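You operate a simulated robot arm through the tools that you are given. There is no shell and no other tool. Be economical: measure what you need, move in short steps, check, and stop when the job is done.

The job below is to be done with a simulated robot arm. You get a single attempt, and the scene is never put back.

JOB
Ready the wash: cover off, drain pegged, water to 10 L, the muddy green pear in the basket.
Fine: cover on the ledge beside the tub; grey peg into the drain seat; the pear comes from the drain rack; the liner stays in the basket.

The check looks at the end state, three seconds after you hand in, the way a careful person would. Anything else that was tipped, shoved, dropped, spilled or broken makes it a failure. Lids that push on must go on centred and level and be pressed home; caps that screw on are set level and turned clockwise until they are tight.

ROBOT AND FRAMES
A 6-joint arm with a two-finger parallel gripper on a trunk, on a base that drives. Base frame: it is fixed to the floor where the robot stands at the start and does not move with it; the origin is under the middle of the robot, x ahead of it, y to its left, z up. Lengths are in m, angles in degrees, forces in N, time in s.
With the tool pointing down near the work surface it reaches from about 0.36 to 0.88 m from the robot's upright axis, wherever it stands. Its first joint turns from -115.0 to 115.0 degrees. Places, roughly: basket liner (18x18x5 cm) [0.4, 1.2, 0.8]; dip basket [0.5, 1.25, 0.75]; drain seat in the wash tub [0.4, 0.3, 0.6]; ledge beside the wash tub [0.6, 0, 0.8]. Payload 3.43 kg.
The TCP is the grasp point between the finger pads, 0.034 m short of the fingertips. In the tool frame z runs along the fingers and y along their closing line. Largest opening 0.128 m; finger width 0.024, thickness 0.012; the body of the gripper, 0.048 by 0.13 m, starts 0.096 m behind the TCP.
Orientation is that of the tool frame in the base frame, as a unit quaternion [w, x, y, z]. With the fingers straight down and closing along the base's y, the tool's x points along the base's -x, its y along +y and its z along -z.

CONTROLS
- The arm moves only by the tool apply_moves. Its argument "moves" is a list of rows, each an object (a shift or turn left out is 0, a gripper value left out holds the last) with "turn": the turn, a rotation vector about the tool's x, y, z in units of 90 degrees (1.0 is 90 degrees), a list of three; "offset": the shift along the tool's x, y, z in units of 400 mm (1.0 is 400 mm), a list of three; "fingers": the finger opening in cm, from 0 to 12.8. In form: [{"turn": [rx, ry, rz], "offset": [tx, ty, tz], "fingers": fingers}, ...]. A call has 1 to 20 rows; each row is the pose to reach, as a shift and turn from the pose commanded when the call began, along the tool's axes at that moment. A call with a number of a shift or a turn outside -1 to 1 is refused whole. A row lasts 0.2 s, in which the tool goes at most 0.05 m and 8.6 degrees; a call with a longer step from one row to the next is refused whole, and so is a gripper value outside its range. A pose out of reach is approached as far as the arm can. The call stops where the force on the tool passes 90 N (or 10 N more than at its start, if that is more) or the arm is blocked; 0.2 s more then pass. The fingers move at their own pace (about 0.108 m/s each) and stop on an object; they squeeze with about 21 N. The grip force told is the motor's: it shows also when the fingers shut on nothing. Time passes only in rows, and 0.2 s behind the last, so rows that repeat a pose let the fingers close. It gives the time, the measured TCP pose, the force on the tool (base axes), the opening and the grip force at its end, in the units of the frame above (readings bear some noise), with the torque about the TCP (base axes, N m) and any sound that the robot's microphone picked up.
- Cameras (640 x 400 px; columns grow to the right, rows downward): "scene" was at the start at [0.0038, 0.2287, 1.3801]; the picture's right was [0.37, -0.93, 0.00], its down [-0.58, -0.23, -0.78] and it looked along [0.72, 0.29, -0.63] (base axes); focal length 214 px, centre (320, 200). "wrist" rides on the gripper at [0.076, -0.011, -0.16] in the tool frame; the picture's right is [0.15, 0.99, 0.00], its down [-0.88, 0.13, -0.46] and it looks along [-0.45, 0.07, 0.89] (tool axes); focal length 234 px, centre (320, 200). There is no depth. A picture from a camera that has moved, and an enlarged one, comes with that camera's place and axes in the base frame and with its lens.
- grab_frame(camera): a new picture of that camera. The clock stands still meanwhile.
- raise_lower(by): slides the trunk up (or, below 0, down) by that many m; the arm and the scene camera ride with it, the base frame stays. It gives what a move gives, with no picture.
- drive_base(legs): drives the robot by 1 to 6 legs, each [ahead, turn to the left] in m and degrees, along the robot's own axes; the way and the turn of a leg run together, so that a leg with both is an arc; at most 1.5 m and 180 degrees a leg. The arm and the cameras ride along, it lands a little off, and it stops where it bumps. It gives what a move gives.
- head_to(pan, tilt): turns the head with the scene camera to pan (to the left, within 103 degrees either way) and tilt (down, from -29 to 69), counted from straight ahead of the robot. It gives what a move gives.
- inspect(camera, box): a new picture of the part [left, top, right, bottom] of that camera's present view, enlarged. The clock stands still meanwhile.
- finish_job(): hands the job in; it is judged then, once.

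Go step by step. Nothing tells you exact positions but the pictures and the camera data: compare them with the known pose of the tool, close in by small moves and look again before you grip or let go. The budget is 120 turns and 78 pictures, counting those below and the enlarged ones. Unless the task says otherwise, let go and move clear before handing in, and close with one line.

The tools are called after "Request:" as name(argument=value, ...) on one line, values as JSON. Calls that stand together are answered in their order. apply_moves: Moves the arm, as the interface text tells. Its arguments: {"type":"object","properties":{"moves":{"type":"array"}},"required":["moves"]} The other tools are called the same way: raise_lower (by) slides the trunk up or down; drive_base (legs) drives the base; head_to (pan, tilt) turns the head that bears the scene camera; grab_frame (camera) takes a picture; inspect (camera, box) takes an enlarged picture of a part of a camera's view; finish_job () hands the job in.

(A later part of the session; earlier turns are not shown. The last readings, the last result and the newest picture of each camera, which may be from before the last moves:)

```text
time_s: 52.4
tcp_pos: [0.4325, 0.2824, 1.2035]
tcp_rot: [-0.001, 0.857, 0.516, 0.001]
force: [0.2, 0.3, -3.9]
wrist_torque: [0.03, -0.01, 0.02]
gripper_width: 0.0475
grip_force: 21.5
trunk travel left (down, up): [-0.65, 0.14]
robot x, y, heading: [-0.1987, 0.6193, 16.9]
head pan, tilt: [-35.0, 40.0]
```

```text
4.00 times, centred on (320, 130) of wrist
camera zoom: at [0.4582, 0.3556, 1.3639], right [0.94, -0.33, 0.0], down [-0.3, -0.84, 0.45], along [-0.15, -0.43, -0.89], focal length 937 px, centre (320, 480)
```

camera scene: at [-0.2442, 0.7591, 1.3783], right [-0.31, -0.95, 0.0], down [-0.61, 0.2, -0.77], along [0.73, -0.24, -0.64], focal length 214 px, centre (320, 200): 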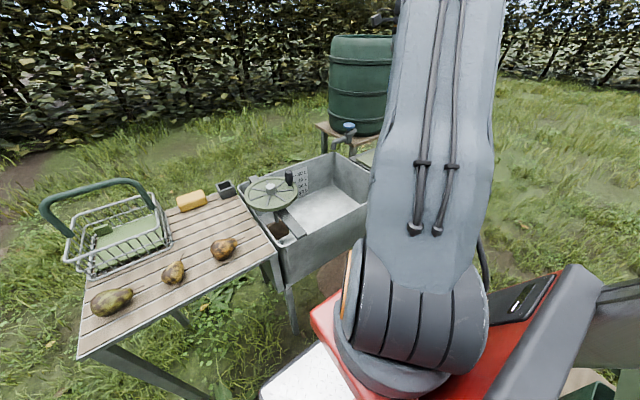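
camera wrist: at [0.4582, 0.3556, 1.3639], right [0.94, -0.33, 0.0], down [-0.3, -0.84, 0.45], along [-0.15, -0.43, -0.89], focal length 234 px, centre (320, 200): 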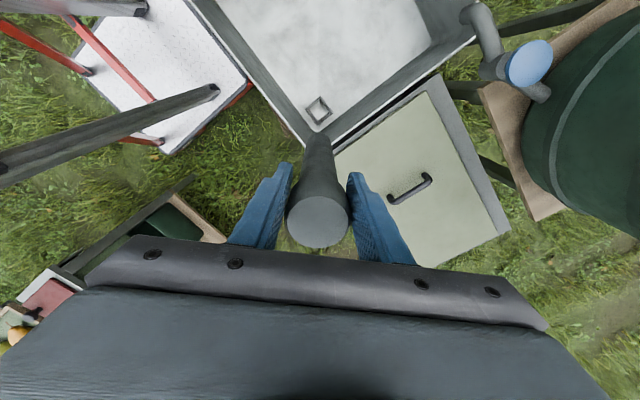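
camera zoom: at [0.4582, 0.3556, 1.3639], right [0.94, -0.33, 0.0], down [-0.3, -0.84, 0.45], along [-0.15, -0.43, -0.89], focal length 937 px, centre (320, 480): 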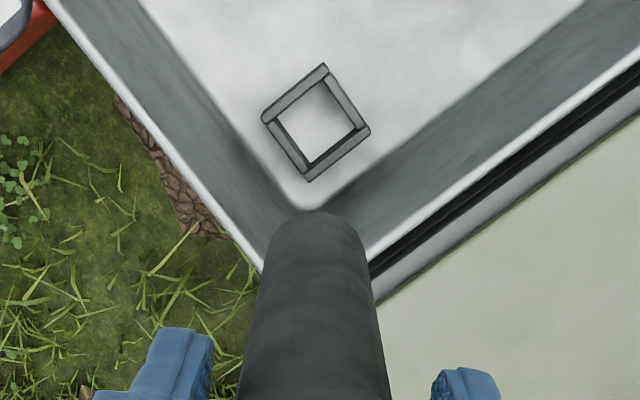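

The seat is at about (0.430, 0.281), and the peg is nearly above it. I'll lower partway and look again.

Request:
apply_moves(moves=[{"offset": [-0.006, 0, 0.1]}, {"offset": [-0.006, 0, 0.2]}, {"offset": [-0.006, 0, 0.3]}, {"offset": [-0.006, 0, 0.4]}, {"offset": [-0.006, 0, 0.5]}, {"offset": [-0.006, 0, 0.6]}, {"offset": [-0.006, 0, 0.7]}, {"offset": [-0.006, 0, 0.8]}, {"offset": [-0.006, 0, 0.8]}])

Request:
inspect(camera="wrist", box=[240, 80, 400, 240])

```text
time_s: 54.4
tcp_pos: [0.4327, 0.2788, 0.8857]
tcp_rot: [-0.001, 0.856, 0.516, 0.0]
force: [-0.3, -0.3, -3.2]
wrist_torque: [0.05, -0.03, -0.04]
gripper_width: 0.0475
grip_force: 21.1
trunk travel left (down, up): [-0.65, 0.14]
robot x, y, heading: [-0.1977, 0.6203, 16.9]
head pan, tilt: [-35.0, 40.0]
```

```text
2.50 times, centred on (320, 160) of wrist
camera zoom: at [0.4576, 0.3531, 1.0452], right [0.94, -0.33, 0.0], down [-0.3, -0.84, 0.45], along [-0.15, -0.43, -0.89], focal length 585 px, centre (320, 300)
```

zoom: 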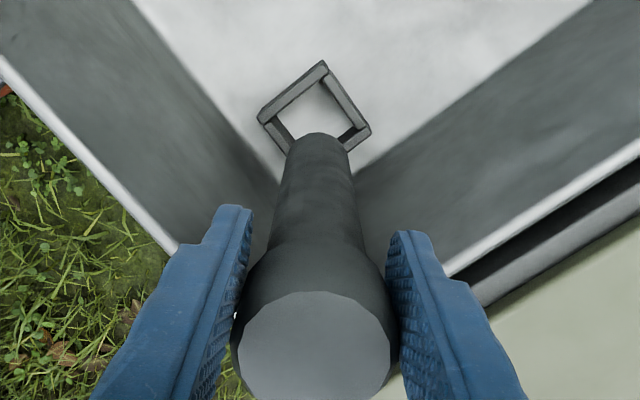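

Request:
apply_moves(moves=[{"offset": [0, -0.002, 0.07]}, {"offset": [0, -0.002, 0.13]}, {"offset": [0, -0.002, 0.13]}])

Request:
inspect(camera="wrist", box=[260, 90, 380, 190])

```text
time_s: 55.2
tcp_pos: [0.4331, 0.2791, 0.8336]
tcp_rot: [0.001, 0.857, 0.516, 0.0]
force: [-0.8, -0.8, -3.5]
wrist_torque: [0.04, -0.03, -0.03]
gripper_width: 0.0479
grip_force: 21.0
trunk travel left (down, up): [-0.65, 0.14]
robot x, y, heading: [-0.1966, 0.621, 16.9]
head pan, tilt: [-35.0, 40.0]
```

```text
4.00 times, centred on (320, 140) of wrist
camera zoom: at [0.4576, 0.3535, 0.9937], right [0.94, -0.33, 0.0], down [-0.3, -0.84, 0.45], along [-0.15, -0.43, -0.89], focal length 937 px, centre (320, 440)
```

zoom: 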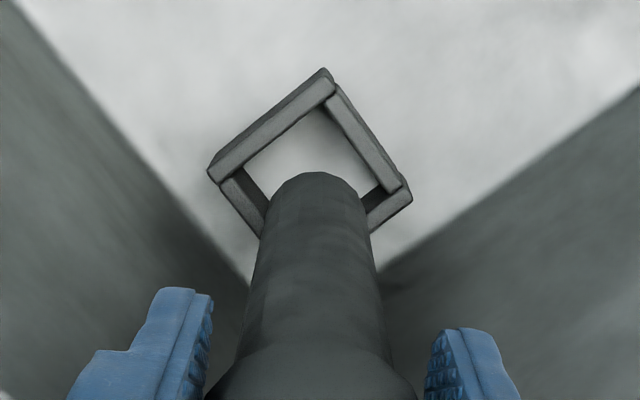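

The peg bottom and the ring agree to about 1 mm, so I'll lower gently into the seat.

Request:
apply_moves(moves=[{"offset": [0.001, -0.003, 0.04]}, {"offset": [0.001, -0.003, 0.065]}, {"offset": [0.001, -0.003, 0.08]}, {"offset": [0.001, -0.003, 0.08]}])

Request:
inspect(camera="wrist", box=[260, 90, 380, 190])

```text
time_s: 56.2
tcp_pos: [0.4331, 0.2817, 0.8008]
tcp_rot: [0.0, 0.857, 0.516, 0.0]
force: [-0.3, -0.1, -2.4]
wrist_torque: [0.05, -0.03, 0.0]
gripper_width: 0.0476
grip_force: 21.1
trunk travel left (down, up): [-0.65, 0.14]
robot x, y, heading: [-0.1983, 0.621, 17.1]
head pan, tilt: [-35.0, 40.0]
```

```text
4.00 times, centred on (320, 140) of wrist
camera zoom: at [0.4571, 0.355, 0.9609], right [0.94, -0.33, 0.0], down [-0.3, -0.84, 0.45], along [-0.15, -0.43, -0.89], focal length 937 px, centre (320, 440)
```

zoom: 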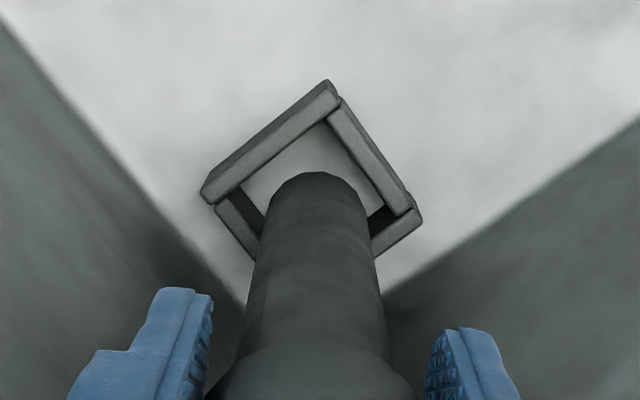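

Request:
apply_moves(moves=[{"offset": [0.0, 0, 0.02]}, {"offset": [0.0, 0, 0.035]}, {"offset": [0.0, 0, 0.05]}, {"offset": [0.0, 0, 0.05]}])

Request:
inspect(camera="wrist", box=[260, 90, 380, 190])

```text
time_s: 57.2
tcp_pos: [0.432, 0.2801, 0.782]
tcp_rot: [-0.001, 0.857, 0.516, 0.0]
force: [-0.3, -1.2, -2.7]
wrist_torque: [0.05, -0.01, 0.02]
gripper_width: 0.0477
grip_force: 20.8
trunk travel left (down, up): [-0.65, 0.14]
robot x, y, heading: [-0.1965, 0.6187, 16.7]
head pan, tilt: [-35.0, 40.0]
```

```text
4.00 times, centred on (320, 140) of wrist
camera zoom: at [0.4566, 0.3548, 0.9414], right [0.94, -0.33, 0.0], down [-0.3, -0.84, 0.45], along [-0.15, -0.43, -0.89], focal length 937 px, centre (320, 440)
```

zoom: 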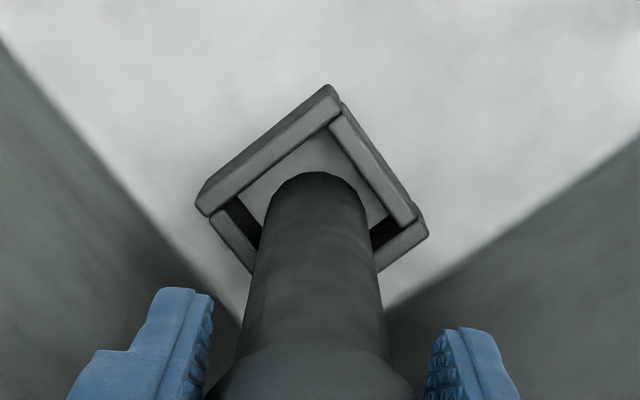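

Request:
apply_moves(moves=[{"offset": [0.0, 0, 0.02]}, {"offset": [0.0, 0, 0.035]}, {"offset": [0.0, 0, 0.05]}, {"offset": [0.0, 0, 0.05]}])

Request:
inspect(camera="wrist", box=[260, 90, 380, 190])

```text
time_s: 58.2
tcp_pos: [0.4327, 0.2799, 0.7625]
tcp_rot: [0.0, 0.857, 0.515, 0.0]
force: [-2.8, 2.0, 15.7]
wrist_torque: [0.02, 0.34, -0.07]
gripper_width: 0.0478
grip_force: 20.9
trunk travel left (down, up): [-0.65, 0.14]
robot x, y, heading: [-0.1977, 0.6193, 17.0]
head pan, tilt: [-35.0, 40.0]
```

```text
4.00 times, centred on (320, 140) of wrist
camera zoom: at [0.4573, 0.3546, 0.9233], right [0.94, -0.33, 0.0], down [-0.3, -0.84, 0.46], along [-0.15, -0.43, -0.89], focal length 937 px, centre (320, 440)
```

zoom: 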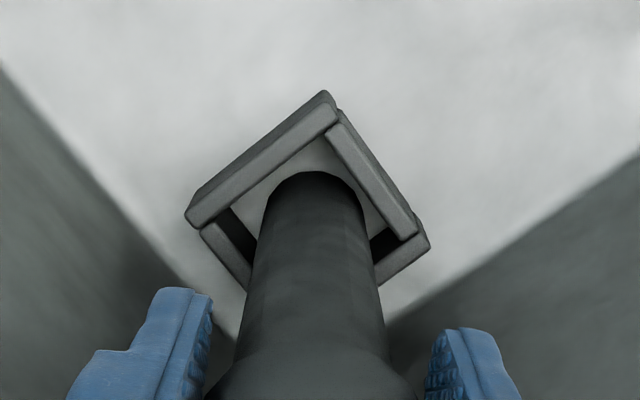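

The peg met something at TCP z 0.7625, about 3–4 cm below my estimate of the ring top, so it's probably on the drain floor. I'll test with a small sideways nudge to see that the ring confines it.

Request:
apply_moves(moves=[{"offset": [0.0, 0, -0.008]}, {"offset": [0.007, 0.007, -0.008]}, {"offset": [0.014, 0.014, -0.008]}, {"offset": [0.021, 0.021, -0.008]}, {"offset": [0.021, 0.021, -0.008]}])

```text
time_s: 59.4
tcp_pos: [0.4435, 0.2852, 0.7643]
tcp_rot: [-0.002, 0.857, 0.515, -0.001]
force: [-5.4, 0.1, -4.6]
wrist_torque: [-0.01, 0.95, 0.02]
gripper_width: 0.0483
grip_force: 21.0
trunk travel left (down, up): [-0.65, 0.14]
robot x, y, heading: [-0.2002, 0.6185, 17.0]
head pan, tilt: [-35.0, 40.0]
```

A side force at the peg's foot shows the ring confines it. I'll re-centre, press down lightly, release and rise.

Request:
apply_moves(moves=[{"offset": [-0.014, -0.014, 0]}, {"offset": [-0.026, -0.026, 0.0]}, {"offset": [-0.026, -0.026, 0.008]}, {"offset": [-0.026, -0.026, 0.014]}, {"offset": [-0.026, -0.026, 0.014]}])

```text
time_s: 60.6
tcp_pos: [0.4301, 0.28, 0.7615]
tcp_rot: [0.001, 0.858, 0.514, 0.0]
force: [-0.8, 0.3, 16.0]
wrist_torque: [-0.07, 0.33, 0.0]
gripper_width: 0.048
grip_force: 21.7
trunk travel left (down, up): [-0.65, 0.14]
robot x, y, heading: [-0.1947, 0.6161, 17.0]
head pan, tilt: [-35.0, 40.0]
```

Request:
apply_moves(moves=[{"offset": [0, 0, -0.004], "fingers": 7}, {"offset": [0, 0, -0.004], "fingers": 7}, {"offset": [0, 0, -0.02], "fingers": 7}, {"offset": [0, 0, -0.08]}, {"offset": [0, 0, -0.18]}, {"offset": [0, 0, -0.28]}, {"offset": [0, 0, -0.4]}, {"offset": [0, 0, -0.52]}, {"offset": [0, 0, -0.64]}, {"offset": [0, 0, -0.76]}, {"offset": [0, 0, -0.88]}, {"offset": [0, 0, -1.0]}, {"offset": [0, 0, -1.0]}])

Request:
inspect(camera="wrist", box=[220, 60, 420, 200])

```text
time_s: 63.4
tcp_pos: [0.4316, 0.2751, 1.1593]
tcp_rot: [-0.001, 0.857, 0.516, 0.0]
force: [-0.1, -0.2, 0.3]
wrist_torque: [0.01, -0.02, -0.05]
gripper_width: 0.0701
grip_force: 0.0
trunk travel left (down, up): [-0.65, 0.14]
robot x, y, heading: [-0.1974, 0.6223, 16.9]
head pan, tilt: [-35.0, 40.0]
```

```text
2.86 times, centred on (320, 130) of wrist
camera zoom: at [0.4565, 0.35, 1.3203], right [0.94, -0.33, 0.0], down [-0.3, -0.84, 0.45], along [-0.15, -0.43, -0.89], focal length 669 px, centre (320, 400)
```

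zoom: 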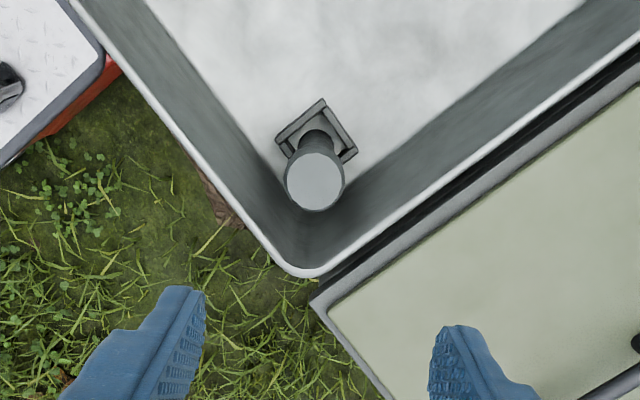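

The peg stands in the seat. Next is the muddy green pear at about (0.16, 1.19, 0.83), so I'll move the arm there.

Request:
apply_moves(moves=[{"offset": [0.08, -0.075, 0], "turn": [0, 0, -0.02]}, {"offset": [0.165, -0.155, 0], "turn": [0, 0, -0.04]}, {"offset": [0.25, -0.235, 0], "turn": [0, 0, -0.065]}, {"offset": [0.335, -0.315, 0], "turn": [0, 0, -0.09]}, {"offset": [0.42, -0.395, 0], "turn": [0, 0, -0.11]}, {"offset": [0.505, -0.475, 0], "turn": [0, 0, -0.135]}, {"offset": [0.59, -0.555, 0], "turn": [0, 0, -0.16]}, {"offset": [0.675, -0.635, 0], "turn": [0, 0, -0.18]}, {"offset": [0.76, -0.715, 0], "turn": [0, 0, -0.205]}, {"offset": [0.845, -0.8, 0], "turn": [0, 0, -0.225]}, {"offset": [0.92, -0.87, 0], "turn": [0, 0, -0.25]}, {"offset": [0.95, -0.9, 0], "turn": [0, 0, -0.25], "fingers": 10}, {"offset": [0.95, -0.9, 0], "turn": [0, 0, -0.25]}])

Request:
head_to(pan=25, tilt=45)

```text
time_s: 66.2
tcp_pos: [0.2913, 0.7857, 1.1578]
tcp_rot: [-0.001, 0.74, 0.673, 0.0]
force: [-0.2, -0.5, 0.0]
wrist_torque: [0.0, 0.01, -0.04]
gripper_width: 0.0995
grip_force: 0.0
trunk travel left (down, up): [-0.65, 0.14]
robot x, y, heading: [-0.1984, 0.6167, 16.6]
head pan, tilt: [-35.0, 40.0]
```

```text
time_s: 67.5
tcp_pos: [0.2904, 0.7844, 1.1589]
tcp_rot: [-0.001, 0.74, 0.673, 0.0]
force: [0.4, 0.6, -0.5]
wrist_torque: [0.01, 0.0, -0.02]
gripper_width: 0.1002
grip_force: 0.0
trunk travel left (down, up): [-0.65, 0.14]
robot x, y, heading: [-0.1942, 0.6189, 16.8]
head pan, tilt: [25.0, 45.0]
```

Request:
apply_moves(moves=[{"offset": [0.1, -0.045, 0], "turn": [0, 0, -0.025]}, {"offset": [0.2, -0.09, 0], "turn": [0, 0, -0.05]}, {"offset": [0.3, -0.13, 0], "turn": [0, 0, -0.075]}, {"offset": [0.4, -0.17, 0], "turn": [0, 0, -0.1]}, {"offset": [0.5, -0.215, 0], "turn": [0, 0, -0.125]}, {"offset": [0.6, -0.26, 0], "turn": [0, 0, -0.15]}, {"offset": [0.7, -0.3, 0], "turn": [0, 0, -0.175]}, {"offset": [0.8, -0.34, 0.0], "turn": [0, 0, -0.2]}, {"offset": [0.9, -0.385, 0.0], "turn": [0, 0, -0.225]}, {"offset": [0.985, -0.42, 0.1], "turn": [0, 0, -0.25]}, {"offset": [0.985, -0.42, 0.2], "turn": [0, 0, -0.25]}, {"offset": [0.985, -0.42, 0.3], "turn": [0, 0, -0.25]}, {"offset": [0.985, -0.42, 0.37], "turn": [0, 0, -0.25]}, {"offset": [0.985, -0.42, 0.37], "turn": [0, 0, -0.25]}])

Request:
grab_frame(camera="wrist")

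Request:
grab_frame(camera="scene")

```text
refused: row 10 steps farther than a row can; nothing moved
```

```text
34 pictures are left
camera wrist: at [0.2867, 0.8626, 1.3181], right [1.0, 0.05, 0.0], down [0.05, -0.89, 0.45], along [0.02, -0.45, -0.89], focal length 234 px, centre (320, 200)
```

wrist: 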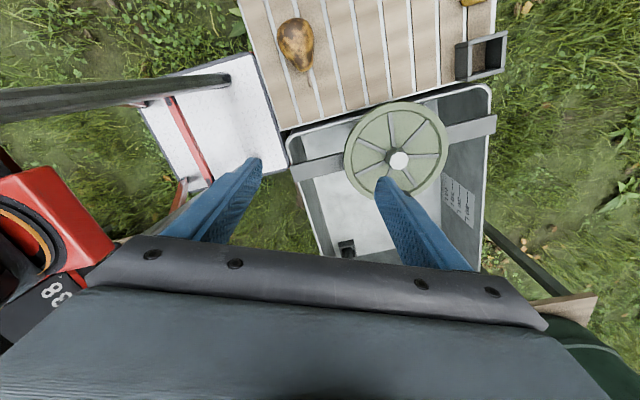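

```text
33 pictures are left
camera scene: at [-0.2646, 0.8401, 1.371], right [0.67, -0.74, 0.0], down [-0.53, -0.47, -0.71], along [0.53, 0.47, -0.71], focal length 214 px, centre (320, 200)
```

scene: 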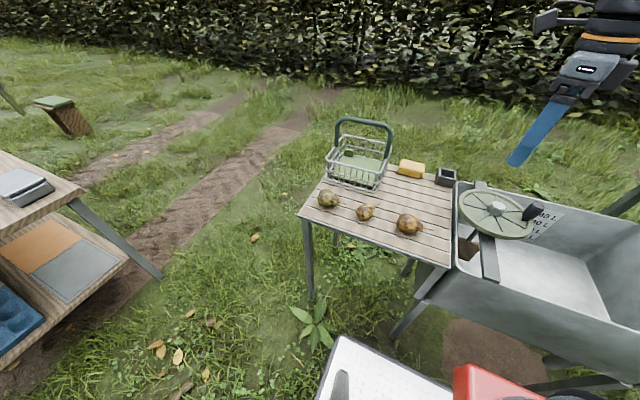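

Request:
apply_moves(moves=[{"offset": [0.1, -0.045, 0], "turn": [0, 0, -0.025]}, {"offset": [0.2, -0.09, 0], "turn": [0, 0, -0.05]}, {"offset": [0.3, -0.13, 0], "turn": [0, 0, -0.075]}, {"offset": [0.4, -0.17, 0], "turn": [0, 0, -0.1]}, {"offset": [0.5, -0.215, 0], "turn": [0, 0, -0.125]}, {"offset": [0.6, -0.26, 0], "turn": [0, 0, -0.15]}, {"offset": [0.7, -0.3, 0], "turn": [0, 0, -0.175]}, {"offset": [0.8, -0.34, 0.0], "turn": [0, 0, -0.2]}, {"offset": [0.9, -0.385, 0.0], "turn": [0, 0, -0.225]}, {"offset": [0.985, -0.42, 0.0], "turn": [0, 0, -0.25]}, {"offset": [0.985, -0.42, 0.1], "turn": [0, 0, -0.25]}, {"offset": [0.985, -0.42, 0.2], "turn": [0, 0, -0.25]}, {"offset": [0.985, -0.42, 0.3], "turn": [0, 0, -0.25]}, {"offset": [0.985, -0.42, 0.37], "turn": [0, 0, -0.25]}, {"offset": [0.985, -0.42, 0.37], "turn": [0, 0, -0.25]}])

Request:
grab_frame(camera="wrist")

Request:
inspect(camera="scene", box=[280, 100, 470, 250])

```text
time_s: 70.7
tcp_pos: [0.1608, 1.1918, 1.0127]
tcp_rot: [0.0, 0.594, 0.804, 0.001]
force: [0.5, -0.1, 0.0]
wrist_torque: [-0.02, -0.04, -0.01]
gripper_width: 0.1
grip_force: 0.1
trunk travel left (down, up): [-0.65, 0.14]
robot x, y, heading: [-0.1939, 0.6214, 17.0]
head pan, tilt: [25.0, 45.0]
```

```text
32 pictures are left
camera wrist: at [0.1256, 1.2639, 1.1726], right [0.9, 0.43, 0.0], down [0.38, -0.8, 0.45], along [0.2, -0.41, -0.89], focal length 234 px, centre (320, 200)
```

wrist: 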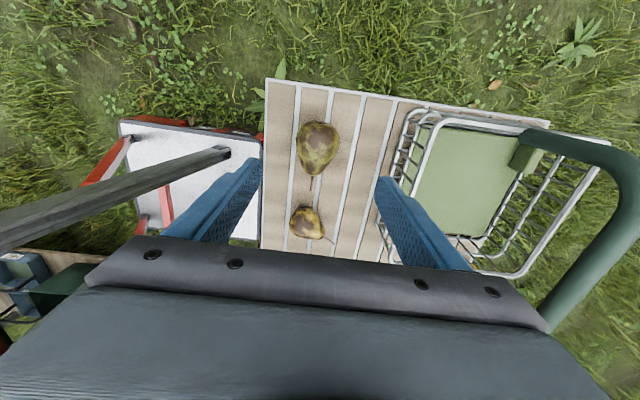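

```text
2.67 times, centred on (375, 175) of scene
camera zoom: at [-0.2647, 0.8403, 1.371], right [0.67, -0.74, 0.0], down [-0.53, -0.47, -0.71], along [0.53, 0.47, -0.71], focal length 572 px, centre (173, 267)
```

zoom: 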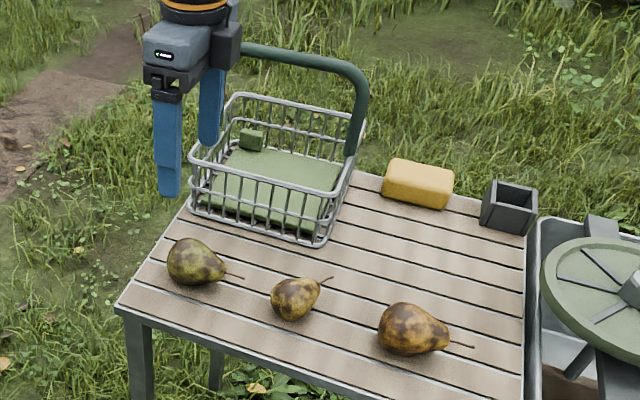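

The pear is right under the gripper. I'll descend and grip across its body.

Request:
apply_moves(moves=[{"offset": [-0.005, 0, 0.1]}, {"offset": [-0.005, 0, 0.2]}, {"offset": [-0.005, 0, 0.3]}, {"offset": [-0.005, 0, 0.37]}, {"offset": [-0.005, 0, 0.415]}, {"offset": [-0.005, 0, 0.415], "fingers": 4}, {"offset": [-0.005, 0, 0.415], "fingers": 4}, {"offset": [-0.005, 0, 0.415], "fingers": 4}, {"offset": [-0.005, 0, 0.415], "fingers": 4}])

Request:
grab_frame(camera="wrist")

```text
time_s: 72.7
tcp_pos: [0.1611, 1.191, 0.8457]
tcp_rot: [0.0, 0.594, 0.804, 0.001]
force: [-0.7, 1.0, 1.0]
wrist_torque: [0.01, 0.01, -0.03]
gripper_width: 0.0651
grip_force: 21.2
trunk travel left (down, up): [-0.65, 0.14]
robot x, y, heading: [-0.1972, 0.6192, 16.7]
head pan, tilt: [25.0, 45.0]
```

```text
30 pictures are left
camera wrist: at [0.1271, 1.2617, 1.0059], right [0.9, 0.43, 0.0], down [0.38, -0.8, 0.45], along [0.2, -0.41, -0.89], focal length 234 px, centre (320, 200)
```

wrist: 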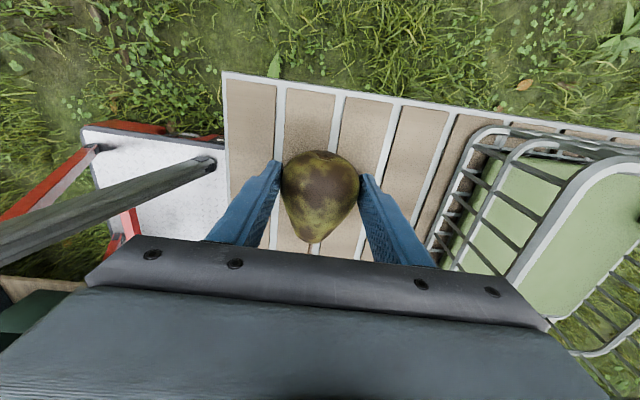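

The pear is held. I'll lift it and turn the gripper +90° so it clears the basket's arch handle.

Request:
apply_moves(moves=[{"offset": [0, 0, -0.06]}, {"offset": [0, 0, -0.16]}, {"offset": [0, 0, -0.26]}, {"offset": [0, 0, -0.37]}, {"offset": [0, 0, -0.48]}, {"offset": [0, 0, -0.59]}, {"offset": [0, 0, -0.66]}, {"offset": [0, 0, -0.66], "turn": [0, 0, -0.09]}, {"offset": [0, 0, -0.66], "turn": [0, 0, -0.18]}, {"offset": [0, 0, -0.66], "turn": [0, 0, -0.27]}, {"offset": [0, 0, -0.66], "turn": [0, 0, -0.36]}, {"offset": [0, 0, -0.66], "turn": [0, 0, -0.45]}, {"offset": [0, 0, -0.66], "turn": [0, 0, -0.54]}, {"offset": [0, 0, -0.66], "turn": [0, 0, -0.63]}, {"offset": [0, 0, -0.66], "turn": [0, 0, -0.72]}, {"offset": [0, 0, -0.66], "turn": [0, 0, -0.81]}, {"offset": [0, 0, -0.66], "turn": [0, 0, -0.9]}, {"offset": [0, 0, -0.66], "turn": [0, 0, -0.99]}, {"offset": [0, 0, -0.66], "turn": [0, 0, -0.99]}])

```text
time_s: 76.7
tcp_pos: [0.162, 1.1915, 1.1101]
tcp_rot: [0.0, -0.141, 0.99, 0.001]
force: [-0.7, 0.6, -1.0]
wrist_torque: [0.0, 0.04, 0.04]
gripper_width: 0.065
grip_force: 21.4
trunk travel left (down, up): [-0.65, 0.14]
robot x, y, heading: [-0.1964, 0.6175, 17.1]
head pan, tilt: [25.0, 45.0]
```

Request:
apply_moves(moves=[{"offset": [-0.1, -0.015, 0]}, {"offset": [-0.2, -0.03, 0]}, {"offset": [-0.3, -0.045, 0]}, {"offset": [-0.4, -0.06, 0]}, {"offset": [-0.48, -0.07, 0]}, {"offset": [-0.542, -0.079, 0]}, {"offset": [-0.542, -0.079, 0]}])

Request:
grab_frame(camera="wrist")

Request:
inspect(camera="scene", box=[280, 80, 470, 230])

```text
time_s: 78.3
tcp_pos: [0.3773, 1.2203, 1.1099]
tcp_rot: [-0.001, -0.141, 0.99, 0.0]
force: [0.0, 0.3, -1.8]
wrist_torque: [-0.01, -0.01, 0.0]
gripper_width: 0.065
grip_force: 21.3
trunk travel left (down, up): [-0.65, 0.14]
robot x, y, heading: [-0.1948, 0.6184, 16.6]
head pan, tilt: [25.0, 45.0]
```

```text
29 pictures are left
camera wrist: at [0.3068, 1.1906, 1.2692], right [-0.42, 0.91, 0.0], down [0.81, 0.37, 0.46], along [0.41, 0.19, -0.89], focal length 234 px, centre (320, 200)
```

wrist: 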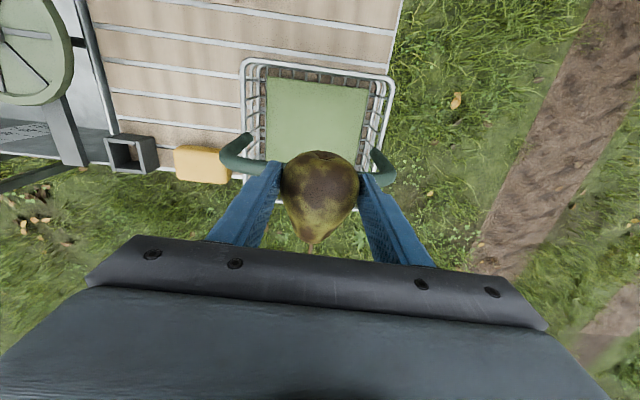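

```text
2.67 times, centred on (375, 155) of scene
camera zoom: at [-0.2646, 0.8404, 1.3709], right [0.67, -0.74, 0.0], down [-0.53, -0.47, -0.71], along [0.53, 0.47, -0.71], focal length 572 px, centre (173, 320)
```

zoom: 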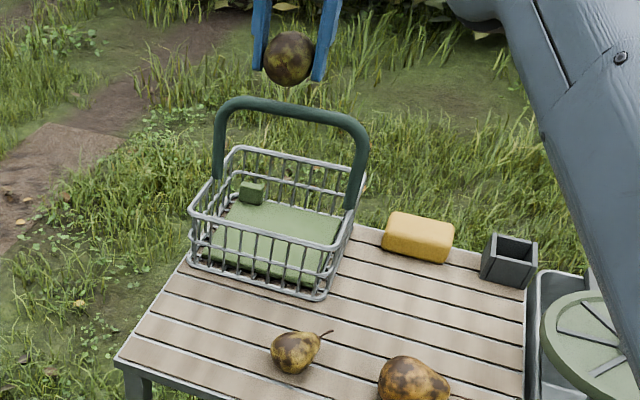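

The arch handle is at n≈0.73 with its top near z 1.03, and the basket's front half lies at n 0.64–0.72. I'll move in front of the arch, lower below its top, then ease forward.

Request:
apply_moves(moves=[{"offset": [0.08, -0.006, 0]}, {"offset": [0.16, -0.012, 0]}, {"offset": [0.2315, -0.0175, 0]}, {"offset": [0.2315, -0.0175, 0.1]}, {"offset": [0.2315, -0.0175, 0.2]}, {"offset": [0.2315, -0.0175, 0.3]}, {"offset": [0.2315, -0.0175, 0.3625]}, {"offset": [0.2315, -0.0175, 0.3625]}])

Request:
grab_frame(camera="wrist")

Request:
inspect(camera="scene", box=[290, 90, 420, 210])

```text
time_s: 80.1
tcp_pos: [0.2898, 1.1906, 0.966]
tcp_rot: [0.0, -0.141, 0.99, 0.0]
force: [0.3, 0.6, -2.1]
wrist_torque: [0.03, -0.01, -0.02]
gripper_width: 0.0649
grip_force: 21.3
trunk travel left (down, up): [-0.65, 0.14]
robot x, y, heading: [-0.1948, 0.6183, 16.8]
head pan, tilt: [25.0, 45.0]
```

```text
27 pictures are left
camera wrist: at [0.2193, 1.1593, 1.1258], right [-0.42, 0.91, 0.0], down [0.81, 0.37, 0.46], along [0.41, 0.19, -0.89], focal length 234 px, centre (320, 200)
```

wrist: 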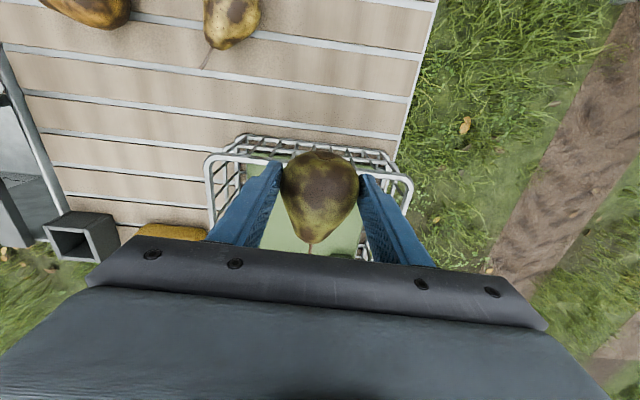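

```text
3.33 times, centred on (355, 150) of scene
camera zoom: at [-0.2646, 0.8403, 1.371], right [0.67, -0.74, 0.0], down [-0.53, -0.47, -0.71], along [0.53, 0.47, -0.71], focal length 715 px, centre (203, 367)
```

zoom: 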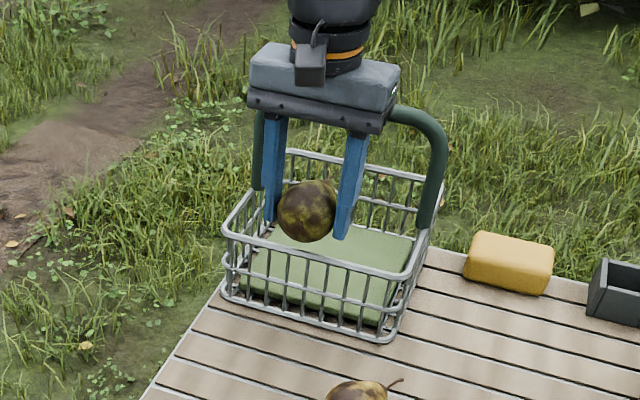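

Request:
apply_moves(moves=[{"offset": [-0.07, 0, 0]}, {"offset": [-0.1375, 0, 0]}, {"offset": [-0.1375, 0, 0.08]}, {"offset": [-0.1375, 0, 0.15]}, {"offset": [-0.1375, 0, 0.19]}, {"offset": [-0.1375, 0, 0.19]}])

Request:
grab_frame(camera="wrist")

Request:
inspect(camera="scene", box=[290, 90, 420, 210])

```text
time_s: 81.5
tcp_pos: [0.3422, 1.2045, 0.8913]
tcp_rot: [0.0, -0.141, 0.99, 0.001]
force: [0.0, -1.0, -0.9]
wrist_torque: [-0.01, -0.01, 0.03]
gripper_width: 0.0654
grip_force: 20.8
trunk travel left (down, up): [-0.65, 0.14]
robot x, y, heading: [-0.1952, 0.6198, 16.8]
head pan, tilt: [25.0, 45.0]
```

```text
25 pictures are left
camera wrist: at [0.2726, 1.1739, 1.0503], right [-0.42, 0.91, 0.0], down [0.81, 0.37, 0.46], along [0.41, 0.19, -0.89], focal length 234 px, centre (320, 200)
```

wrist: 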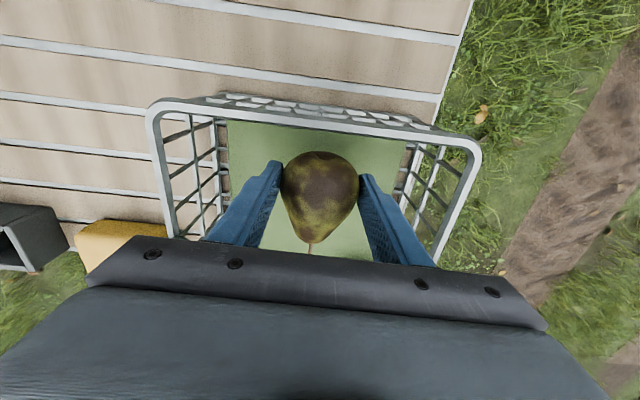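

```text
3.33 times, centred on (355, 150) of scene
camera zoom: at [-0.2646, 0.8403, 1.371], right [0.67, -0.74, 0.0], down [-0.53, -0.47, -0.71], along [0.53, 0.47, -0.71], focal length 715 px, centre (203, 367)
```

zoom: 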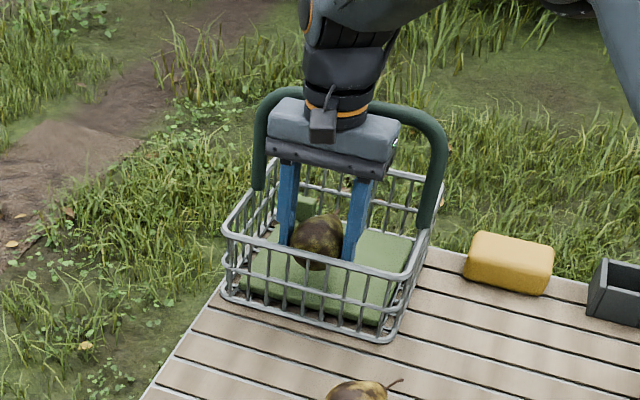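

It's well placed, so I'll lower gently until contact.

Request:
apply_moves(moves=[{"offset": [0, 0, 0.015]}, {"offset": [0, 0, 0.03]}, {"offset": [0, 0, 0.045]}, {"offset": [0, 0, 0.045]}])

```text
time_s: 82.5
tcp_pos: [0.3435, 1.2033, 0.8715]
tcp_rot: [0.0, -0.141, 0.99, 0.001]
force: [0.1, 0.6, -2.2]
wrist_torque: [0.03, -0.02, -0.03]
gripper_width: 0.065
grip_force: 21.3
trunk travel left (down, up): [-0.65, 0.14]
robot x, y, heading: [-0.1981, 0.6209, 17.0]
head pan, tilt: [25.0, 45.0]
```

Request:
apply_moves(moves=[{"offset": [0, 0, 0.01]}, {"offset": [0, 0, 0.02]}, {"offset": [0, 0, 0.02]}])

Request:
inspect(camera="scene", box=[320, 140, 400, 210])

```text
time_s: 83.3
tcp_pos: [0.3443, 1.2036, 0.8626]
tcp_rot: [0.0, -0.141, 0.99, 0.001]
force: [-0.6, -1.3, 3.6]
wrist_torque: [-0.06, -0.01, 0.03]
gripper_width: 0.0652
grip_force: 21.2
trunk travel left (down, up): [-0.65, 0.14]
robot x, y, heading: [-0.1986, 0.6205, 16.9]
head pan, tilt: [25.0, 45.0]
```

```text
5.71 times, centred on (360, 175) of scene
camera zoom: at [-0.2648, 0.8401, 1.371], right [0.67, -0.74, 0.0], down [-0.53, -0.47, -0.71], along [0.53, 0.47, -0.71], focal length 1226 px, centre (91, 343)
```

zoom: 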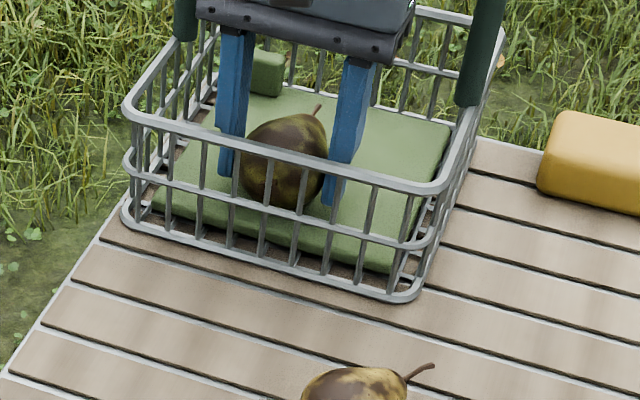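

The pear rests on the liner. I'll release it and rise straight up.

Request:
apply_moves(moves=[{"offset": [0, 0, 0], "fingers": 7.2}, {"offset": [0, 0, 0], "fingers": 8.5}, {"offset": [0, 0, 0], "fingers": 8.8}, {"offset": [0.01, 0, -0.05]}, {"offset": [0.02, 0, -0.13]}, {"offset": [0.03, 0, -0.23]}, {"offset": [0.04, 0, -0.34]}, {"offset": [0.05, 0, -0.45]}, {"offset": [0.05, 0, -0.56]}, {"offset": [0.05, 0, -0.67]}, {"offset": [0.05, 0, -0.78]}, {"offset": [0.05, 0, -0.88]}, {"offset": [0.05, 0, -0.88]}])

Request:
inspect(camera="scene", box=[280, 90, 480, 250])

```text
time_s: 86.1
tcp_pos: [0.3238, 1.2003, 1.2129]
tcp_rot: [0.0, -0.142, 0.99, 0.001]
force: [-0.3, -0.5, 0.5]
wrist_torque: [0.0, 0.0, -0.02]
gripper_width: 0.0883
grip_force: 0.0
trunk travel left (down, up): [-0.65, 0.14]
robot x, y, heading: [-0.1949, 0.6192, 17.2]
head pan, tilt: [25.0, 45.0]
```

```text
2.50 times, centred on (380, 170) of scene
camera zoom: at [-0.2647, 0.8402, 1.371], right [0.67, -0.74, 0.0], down [-0.53, -0.47, -0.71], along [0.53, 0.47, -0.71], focal length 536 px, centre (170, 275)
```

zoom: 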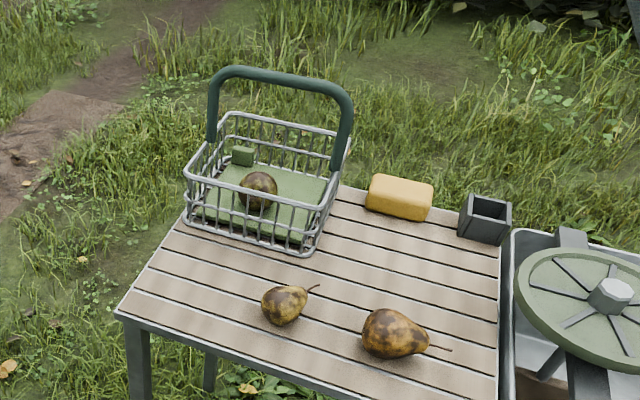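

The pear lies on the liner in the basket. I'll tuck the arm and drive back along the bench to face the tap.

Request:
apply_moves(moves=[{"offset": [0.044, -0.083, 0], "turn": [0, 0, 0.08]}, {"offset": [0.088, -0.167, 0], "turn": [0, 0, 0.16]}, {"offset": [0.13, -0.25, 0], "turn": [0, 0, 0.25]}, {"offset": [0.177, -0.333, 0], "turn": [0, 0, 0.33]}, {"offset": [0.22, -0.417, 0], "turn": [0, 0, 0.41]}, {"offset": [0.265, -0.5, 0], "turn": [0, 0, 0.5]}, {"offset": [0.31, -0.583, 0], "turn": [0, 0, 0.58]}, {"offset": [0.353, -0.667, 0], "turn": [0, 0, 0.66]}, {"offset": [0.4, -0.75, 0], "turn": [0, 0, 0.74]}, {"offset": [0.44, -0.833, 0], "turn": [0, 0, 0.83]}, {"offset": [0.486, -0.917, 0], "turn": [0, 0, 0.91]}, {"offset": [0.53, -1.0, 0], "turn": [0, 0, 0.99]}, {"offset": [0.53, -1.0, 0], "turn": [0, 0, 0.99]}])

Request:
drive_base(legs=[[0, -90], [0.54, 0], [0, 90]])

Request:
head_to(pan=0, tilt=38)

Request:
grab_frame(camera="scene")

```text
time_s: 88.9
tcp_pos: [0.2338, 0.7526, 1.2165]
tcp_rot: [-0.001, 0.594, 0.804, 0.001]
force: [-0.3, 0.7, 0.4]
wrist_torque: [0.02, 0.02, -0.01]
gripper_width: 0.0881
grip_force: 0.0
trunk travel left (down, up): [-0.65, 0.14]
robot x, y, heading: [-0.1956, 0.6197, 16.8]
head pan, tilt: [25.0, 45.0]
```

```text
time_s: 97.4
tcp_pos: [0.267, -0.2347, 1.2175]
tcp_rot: [0.0, 0.937, 0.349, 0.0]
force: [0.4, 0.4, -0.4]
wrist_torque: [0.02, -0.03, 0.01]
gripper_width: 0.0881
grip_force: 0.1
trunk travel left (down, up): [-0.65, 0.14]
robot x, y, heading: [-0.0318, 0.1022, -49.7]
head pan, tilt: [25.0, 45.0]
stopped in leg 3: the robot was blocked; the commanded pose is now the measured one
```

```text
time_s: 98.3
tcp_pos: [0.2675, -0.2349, 1.2172]
tcp_rot: [-0.001, 0.937, 0.348, 0.001]
force: [-0.3, 0.1, -0.7]
wrist_torque: [-0.01, 0.03, -0.05]
gripper_width: 0.0879
grip_force: 0.0
trunk travel left (down, up): [-0.65, 0.14]
robot x, y, heading: [-0.0276, 0.1073, -49.6]
head pan, tilt: [0.0, 38.0]
```

```text
21 pictures are left
camera scene: at [0.1269, 0.2243, 1.3812], right [-0.76, -0.65, 0.0], down [-0.4, 0.47, -0.79], along [0.51, -0.6, -0.62], focal length 214 px, centre (320, 200)
```

scene: 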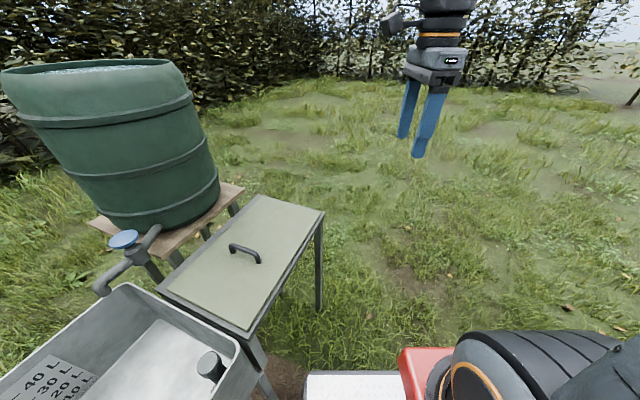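

The base bumped a leg while turning, but the tap at about (0.77, 0.27, 0.95) is within reach from here. I'll ease off the contact and look at the tap and tub.

Request:
drive_base(legs=[[0, -6]])

Request:
head_to(pan=62, tilt=40)

Request:
grab_frame(camera="scene")

Request:
inspect(camera="scene", box=[270, 120, 430, 240])

```text
time_s: 99.2
tcp_pos: [0.23, -0.2633, 1.2169]
tcp_rot: [-0.001, 0.954, 0.3, 0.001]
force: [0.3, 0.5, 0.5]
wrist_torque: [-0.02, -0.03, -0.01]
gripper_width: 0.088
grip_force: 0.1
trunk travel left (down, up): [-0.65, 0.14]
robot x, y, heading: [-0.0324, 0.1042, -55.2]
head pan, tilt: [0.0, 38.0]
```

```text
time_s: 100.5
tcp_pos: [0.2309, -0.2629, 1.217]
tcp_rot: [0.0, 0.954, 0.299, 0.001]
force: [-0.5, 0.5, 0.2]
wrist_torque: [0.01, -0.03, -0.04]
gripper_width: 0.0881
grip_force: 0.1
trunk travel left (down, up): [-0.65, 0.14]
robot x, y, heading: [-0.0268, 0.1003, -55.2]
head pan, tilt: [62.0, 40.0]
```

```text
20 pictures are left
camera scene: at [0.1738, 0.2882, 1.3782], right [0.11, -0.99, 0.0], down [-0.64, -0.07, -0.77], along [0.76, 0.09, -0.64], focal length 214 px, centre (320, 200)
```

scene: 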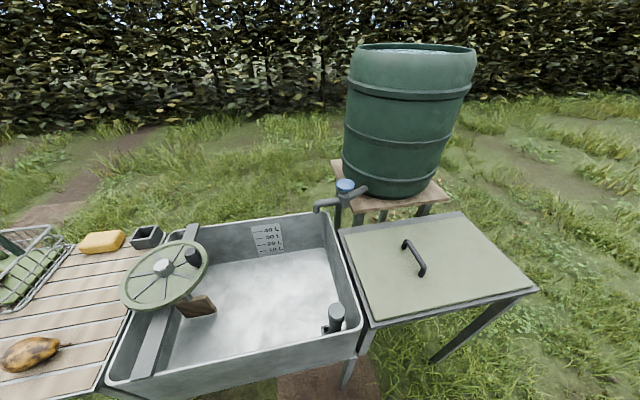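

```text
3.33 times, centred on (350, 180) of scene
camera zoom: at [0.1738, 0.2882, 1.3782], right [0.11, -0.99, 0.0], down [-0.64, -0.07, -0.77], along [0.76, 0.09, -0.64], focal length 715 px, centre (220, 267)
```

zoom: 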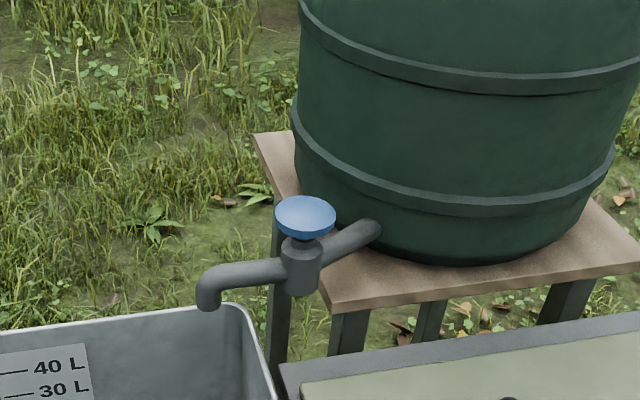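

From here I can see the tap, the scale and the peg together. The blue knob is near (0.775, 0.271, 0.95), so I'll bring the gripper above it.

Request:
apply_moves(moves=[{"offset": [0.104, -0.018, 0]}, {"offset": [0.208, -0.036, 0]}, {"offset": [0.312, -0.054, 0]}, {"offset": [0.416, -0.072, 0]}, {"offset": [0.52, -0.09, 0]}, {"offset": [0.624, -0.108, 0]}, {"offset": [0.728, -0.126, 0]}, {"offset": [0.832, -0.144, 0]}, {"offset": [0.936, -0.16, 0]}, {"offset": [0.936, -0.16, 0]}])

Request:
apply_moves(moves=[{"offset": [0.104, -0.018, 0]}, {"offset": [0.208, -0.036, 0]}, {"offset": [0.312, -0.054, 0]}, {"offset": [0.416, -0.072, 0.0]}, {"offset": [0.52, -0.09, 0.05]}, {"offset": [0.624, -0.108, 0.1]}, {"offset": [0.728, -0.126, 0.15], "turn": [0, 0, -0.02]}, {"offset": [0.832, -0.144, 0.2], "turn": [0, 0, -0.05]}, {"offset": [0.94, -0.16, 0.25], "turn": [0, 0, -0.08]}, {"offset": [0.94, -0.16, 0.3], "turn": [0, 0, -0.08]}, {"offset": [0.94, -0.16, 0.34], "turn": [0, 0, -0.08]}, {"offset": [0.94, -0.16, 0.34], "turn": [0, 0, -0.08]}])

Request:
grab_frame(camera="wrist")

Request:
inspect(camera="scene", box=[240, 110, 440, 280])

```text
time_s: 102.7
tcp_pos: [0.4992, 0.0035, 1.219]
tcp_rot: [0.001, 0.954, 0.3, 0.0]
force: [-0.2, 0.1, 0.5]
wrist_torque: [-0.01, -0.01, -0.01]
gripper_width: 0.0878
grip_force: 0.1
trunk travel left (down, up): [-0.65, 0.14]
robot x, y, heading: [-0.0267, 0.1036, -55.3]
head pan, tilt: [62.0, 40.0]
```

```text
time_s: 105.3
tcp_pos: [0.7734, 0.2678, 1.0818]
tcp_rot: [0.0, 0.934, 0.358, -0.001]
force: [0.6, 0.2, -0.8]
wrist_torque: [0.0, -0.02, 0.0]
gripper_width: 0.0884
grip_force: 0.0
trunk travel left (down, up): [-0.65, 0.14]
robot x, y, heading: [-0.0276, 0.1078, -55.1]
head pan, tilt: [62.0, 40.0]
```

```text
18 pictures are left
camera wrist: at [0.8217, 0.3296, 1.2409], right [0.77, -0.64, 0.0], down [-0.57, -0.69, 0.46], along [-0.29, -0.35, -0.89], focal length 234 px, centre (320, 200)
```

wrist: 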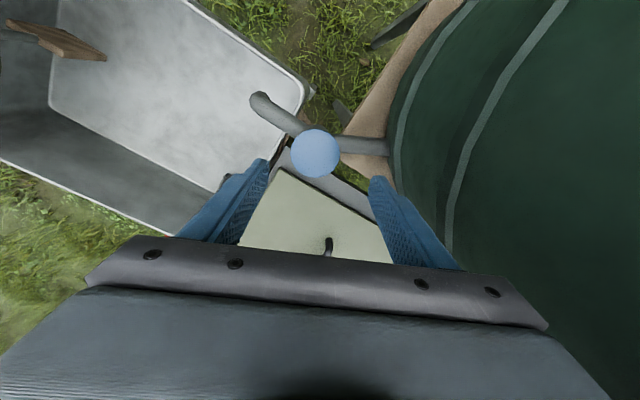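

```text
2.35 times, centred on (340, 195) of scene
camera zoom: at [0.1739, 0.2884, 1.3782], right [0.11, -0.99, 0.0], down [-0.64, -0.07, -0.77], along [0.76, 0.09, -0.64], focal length 505 px, centre (273, 212)
```

zoom: 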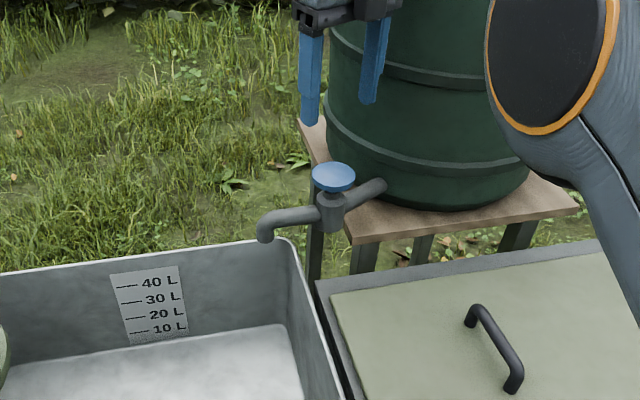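

Request:
apply_moves(moves=[{"offset": [-0.0085, -0.0185, 0.05]}, {"offset": [-0.0085, -0.0185, 0.12]}, {"offset": [-0.0085, -0.0185, 0.19]}, {"offset": [-0.0085, -0.0185, 0.26]}, {"offset": [-0.0085, -0.0185, 0.31]}, {"offset": [-0.0085, -0.0185, 0.31]}])

Request:
inspect(camera="scene", box=[290, 120, 410, 240])

Request:
grab_frame(camera="wrist")

```text
time_s: 106.7
tcp_pos: [0.7683, 0.2749, 0.9584]
tcp_rot: [-0.001, 0.934, 0.358, 0.001]
force: [0.4, 0.5, 0.6]
wrist_torque: [0.02, 0.0, 0.04]
gripper_width: 0.0881
grip_force: 0.1
trunk travel left (down, up): [-0.65, 0.14]
robot x, y, heading: [-0.0292, 0.1022, -55.4]
head pan, tilt: [62.0, 40.0]
```

```text
3.33 times, centred on (350, 180) of scene
camera zoom: at [0.174, 0.2884, 1.3782], right [0.11, -0.99, 0.0], down [-0.64, -0.07, -0.77], along [0.76, 0.09, -0.64], focal length 715 px, centre (220, 267)
```

zoom: 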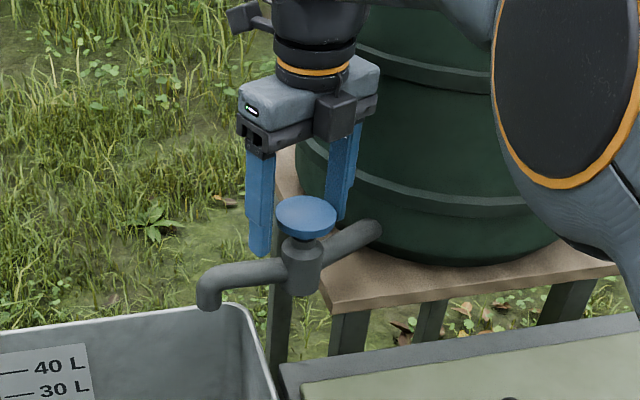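

```text
15 pictures are left
camera wrist: at [0.8162, 0.3354, 1.1179], right [0.77, -0.64, 0.0], down [-0.57, -0.69, 0.45], along [-0.29, -0.35, -0.89], focal length 234 px, centre (320, 200)
```

wrist: 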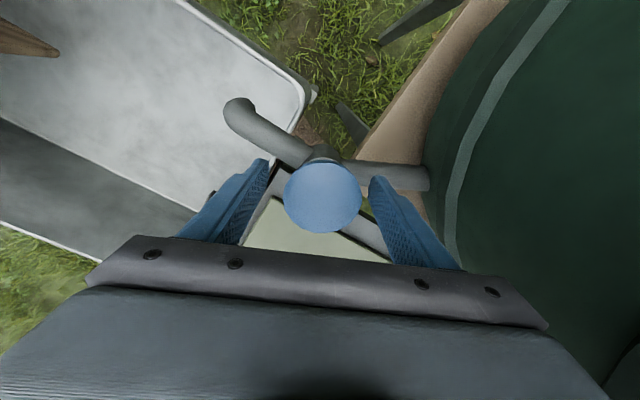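

It's aligned, so I'll close on the knob and turn 30° counter-clockwise to see what happens.

Request:
apply_moves(moves=[{"offset": [0, 0, 0.005], "fingers": 3}, {"offset": [0, 0, 0.005], "fingers": 3}, {"offset": [0, 0, 0.005], "fingers": 3}, {"offset": [0, 0, 0.005], "fingers": 3}, {"offset": [0, 0, 0.005], "turn": [0, 0, -0.08]}, {"offset": [0, 0, 0.005], "turn": [0, 0, -0.16]}, {"offset": [0, 0, 0.005], "turn": [0, 0, -0.24]}, {"offset": [0, 0, 0.005], "turn": [0, 0, -0.33]}])

Request:
inspect(camera="scene", box=[230, 130, 410, 270])

```text
time_s: 108.5
tcp_pos: [0.7666, 0.2761, 0.9567]
tcp_rot: [0.0, 0.81, 0.587, 0.001]
force: [17.9, -14.8, 1.0]
wrist_torque: [0.02, -0.3, -0.92]
gripper_width: 0.0562
grip_force: 44.5
trunk travel left (down, up): [-0.65, 0.14]
robot x, y, heading: [-0.0253, 0.1056, -55.4]
head pan, tilt: [62.0, 40.0]
```

```text
2.86 times, centred on (320, 200) of scene
camera zoom: at [0.1747, 0.2878, 1.3782], right [0.11, -0.99, 0.0], down [-0.64, -0.07, -0.77], along [0.76, 0.09, -0.64], focal length 613 px, centre (320, 200)
```

zoom: 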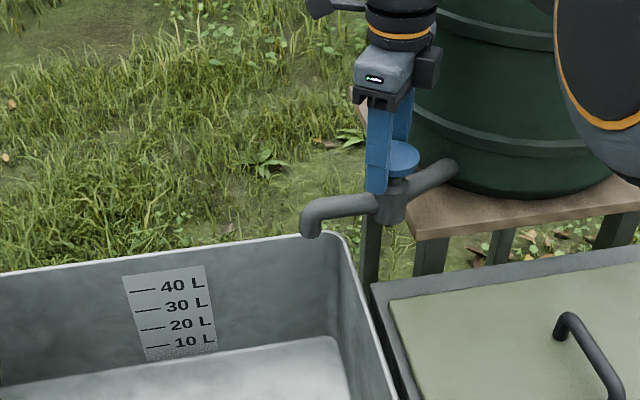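

Request:
inspect(camera="wrist", box=[220, 120, 420, 260])

```text
2.86 times, centred on (320, 190) of wrist
camera zoom: at [0.7791, 0.3518, 1.1153], right [0.99, -0.17, 0.0], down [-0.15, -0.88, 0.45], along [-0.08, -0.45, -0.89], focal length 669 px, centre (320, 229)
```

zoom: 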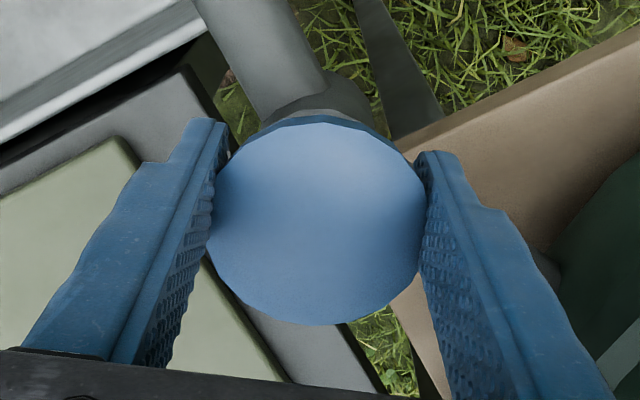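

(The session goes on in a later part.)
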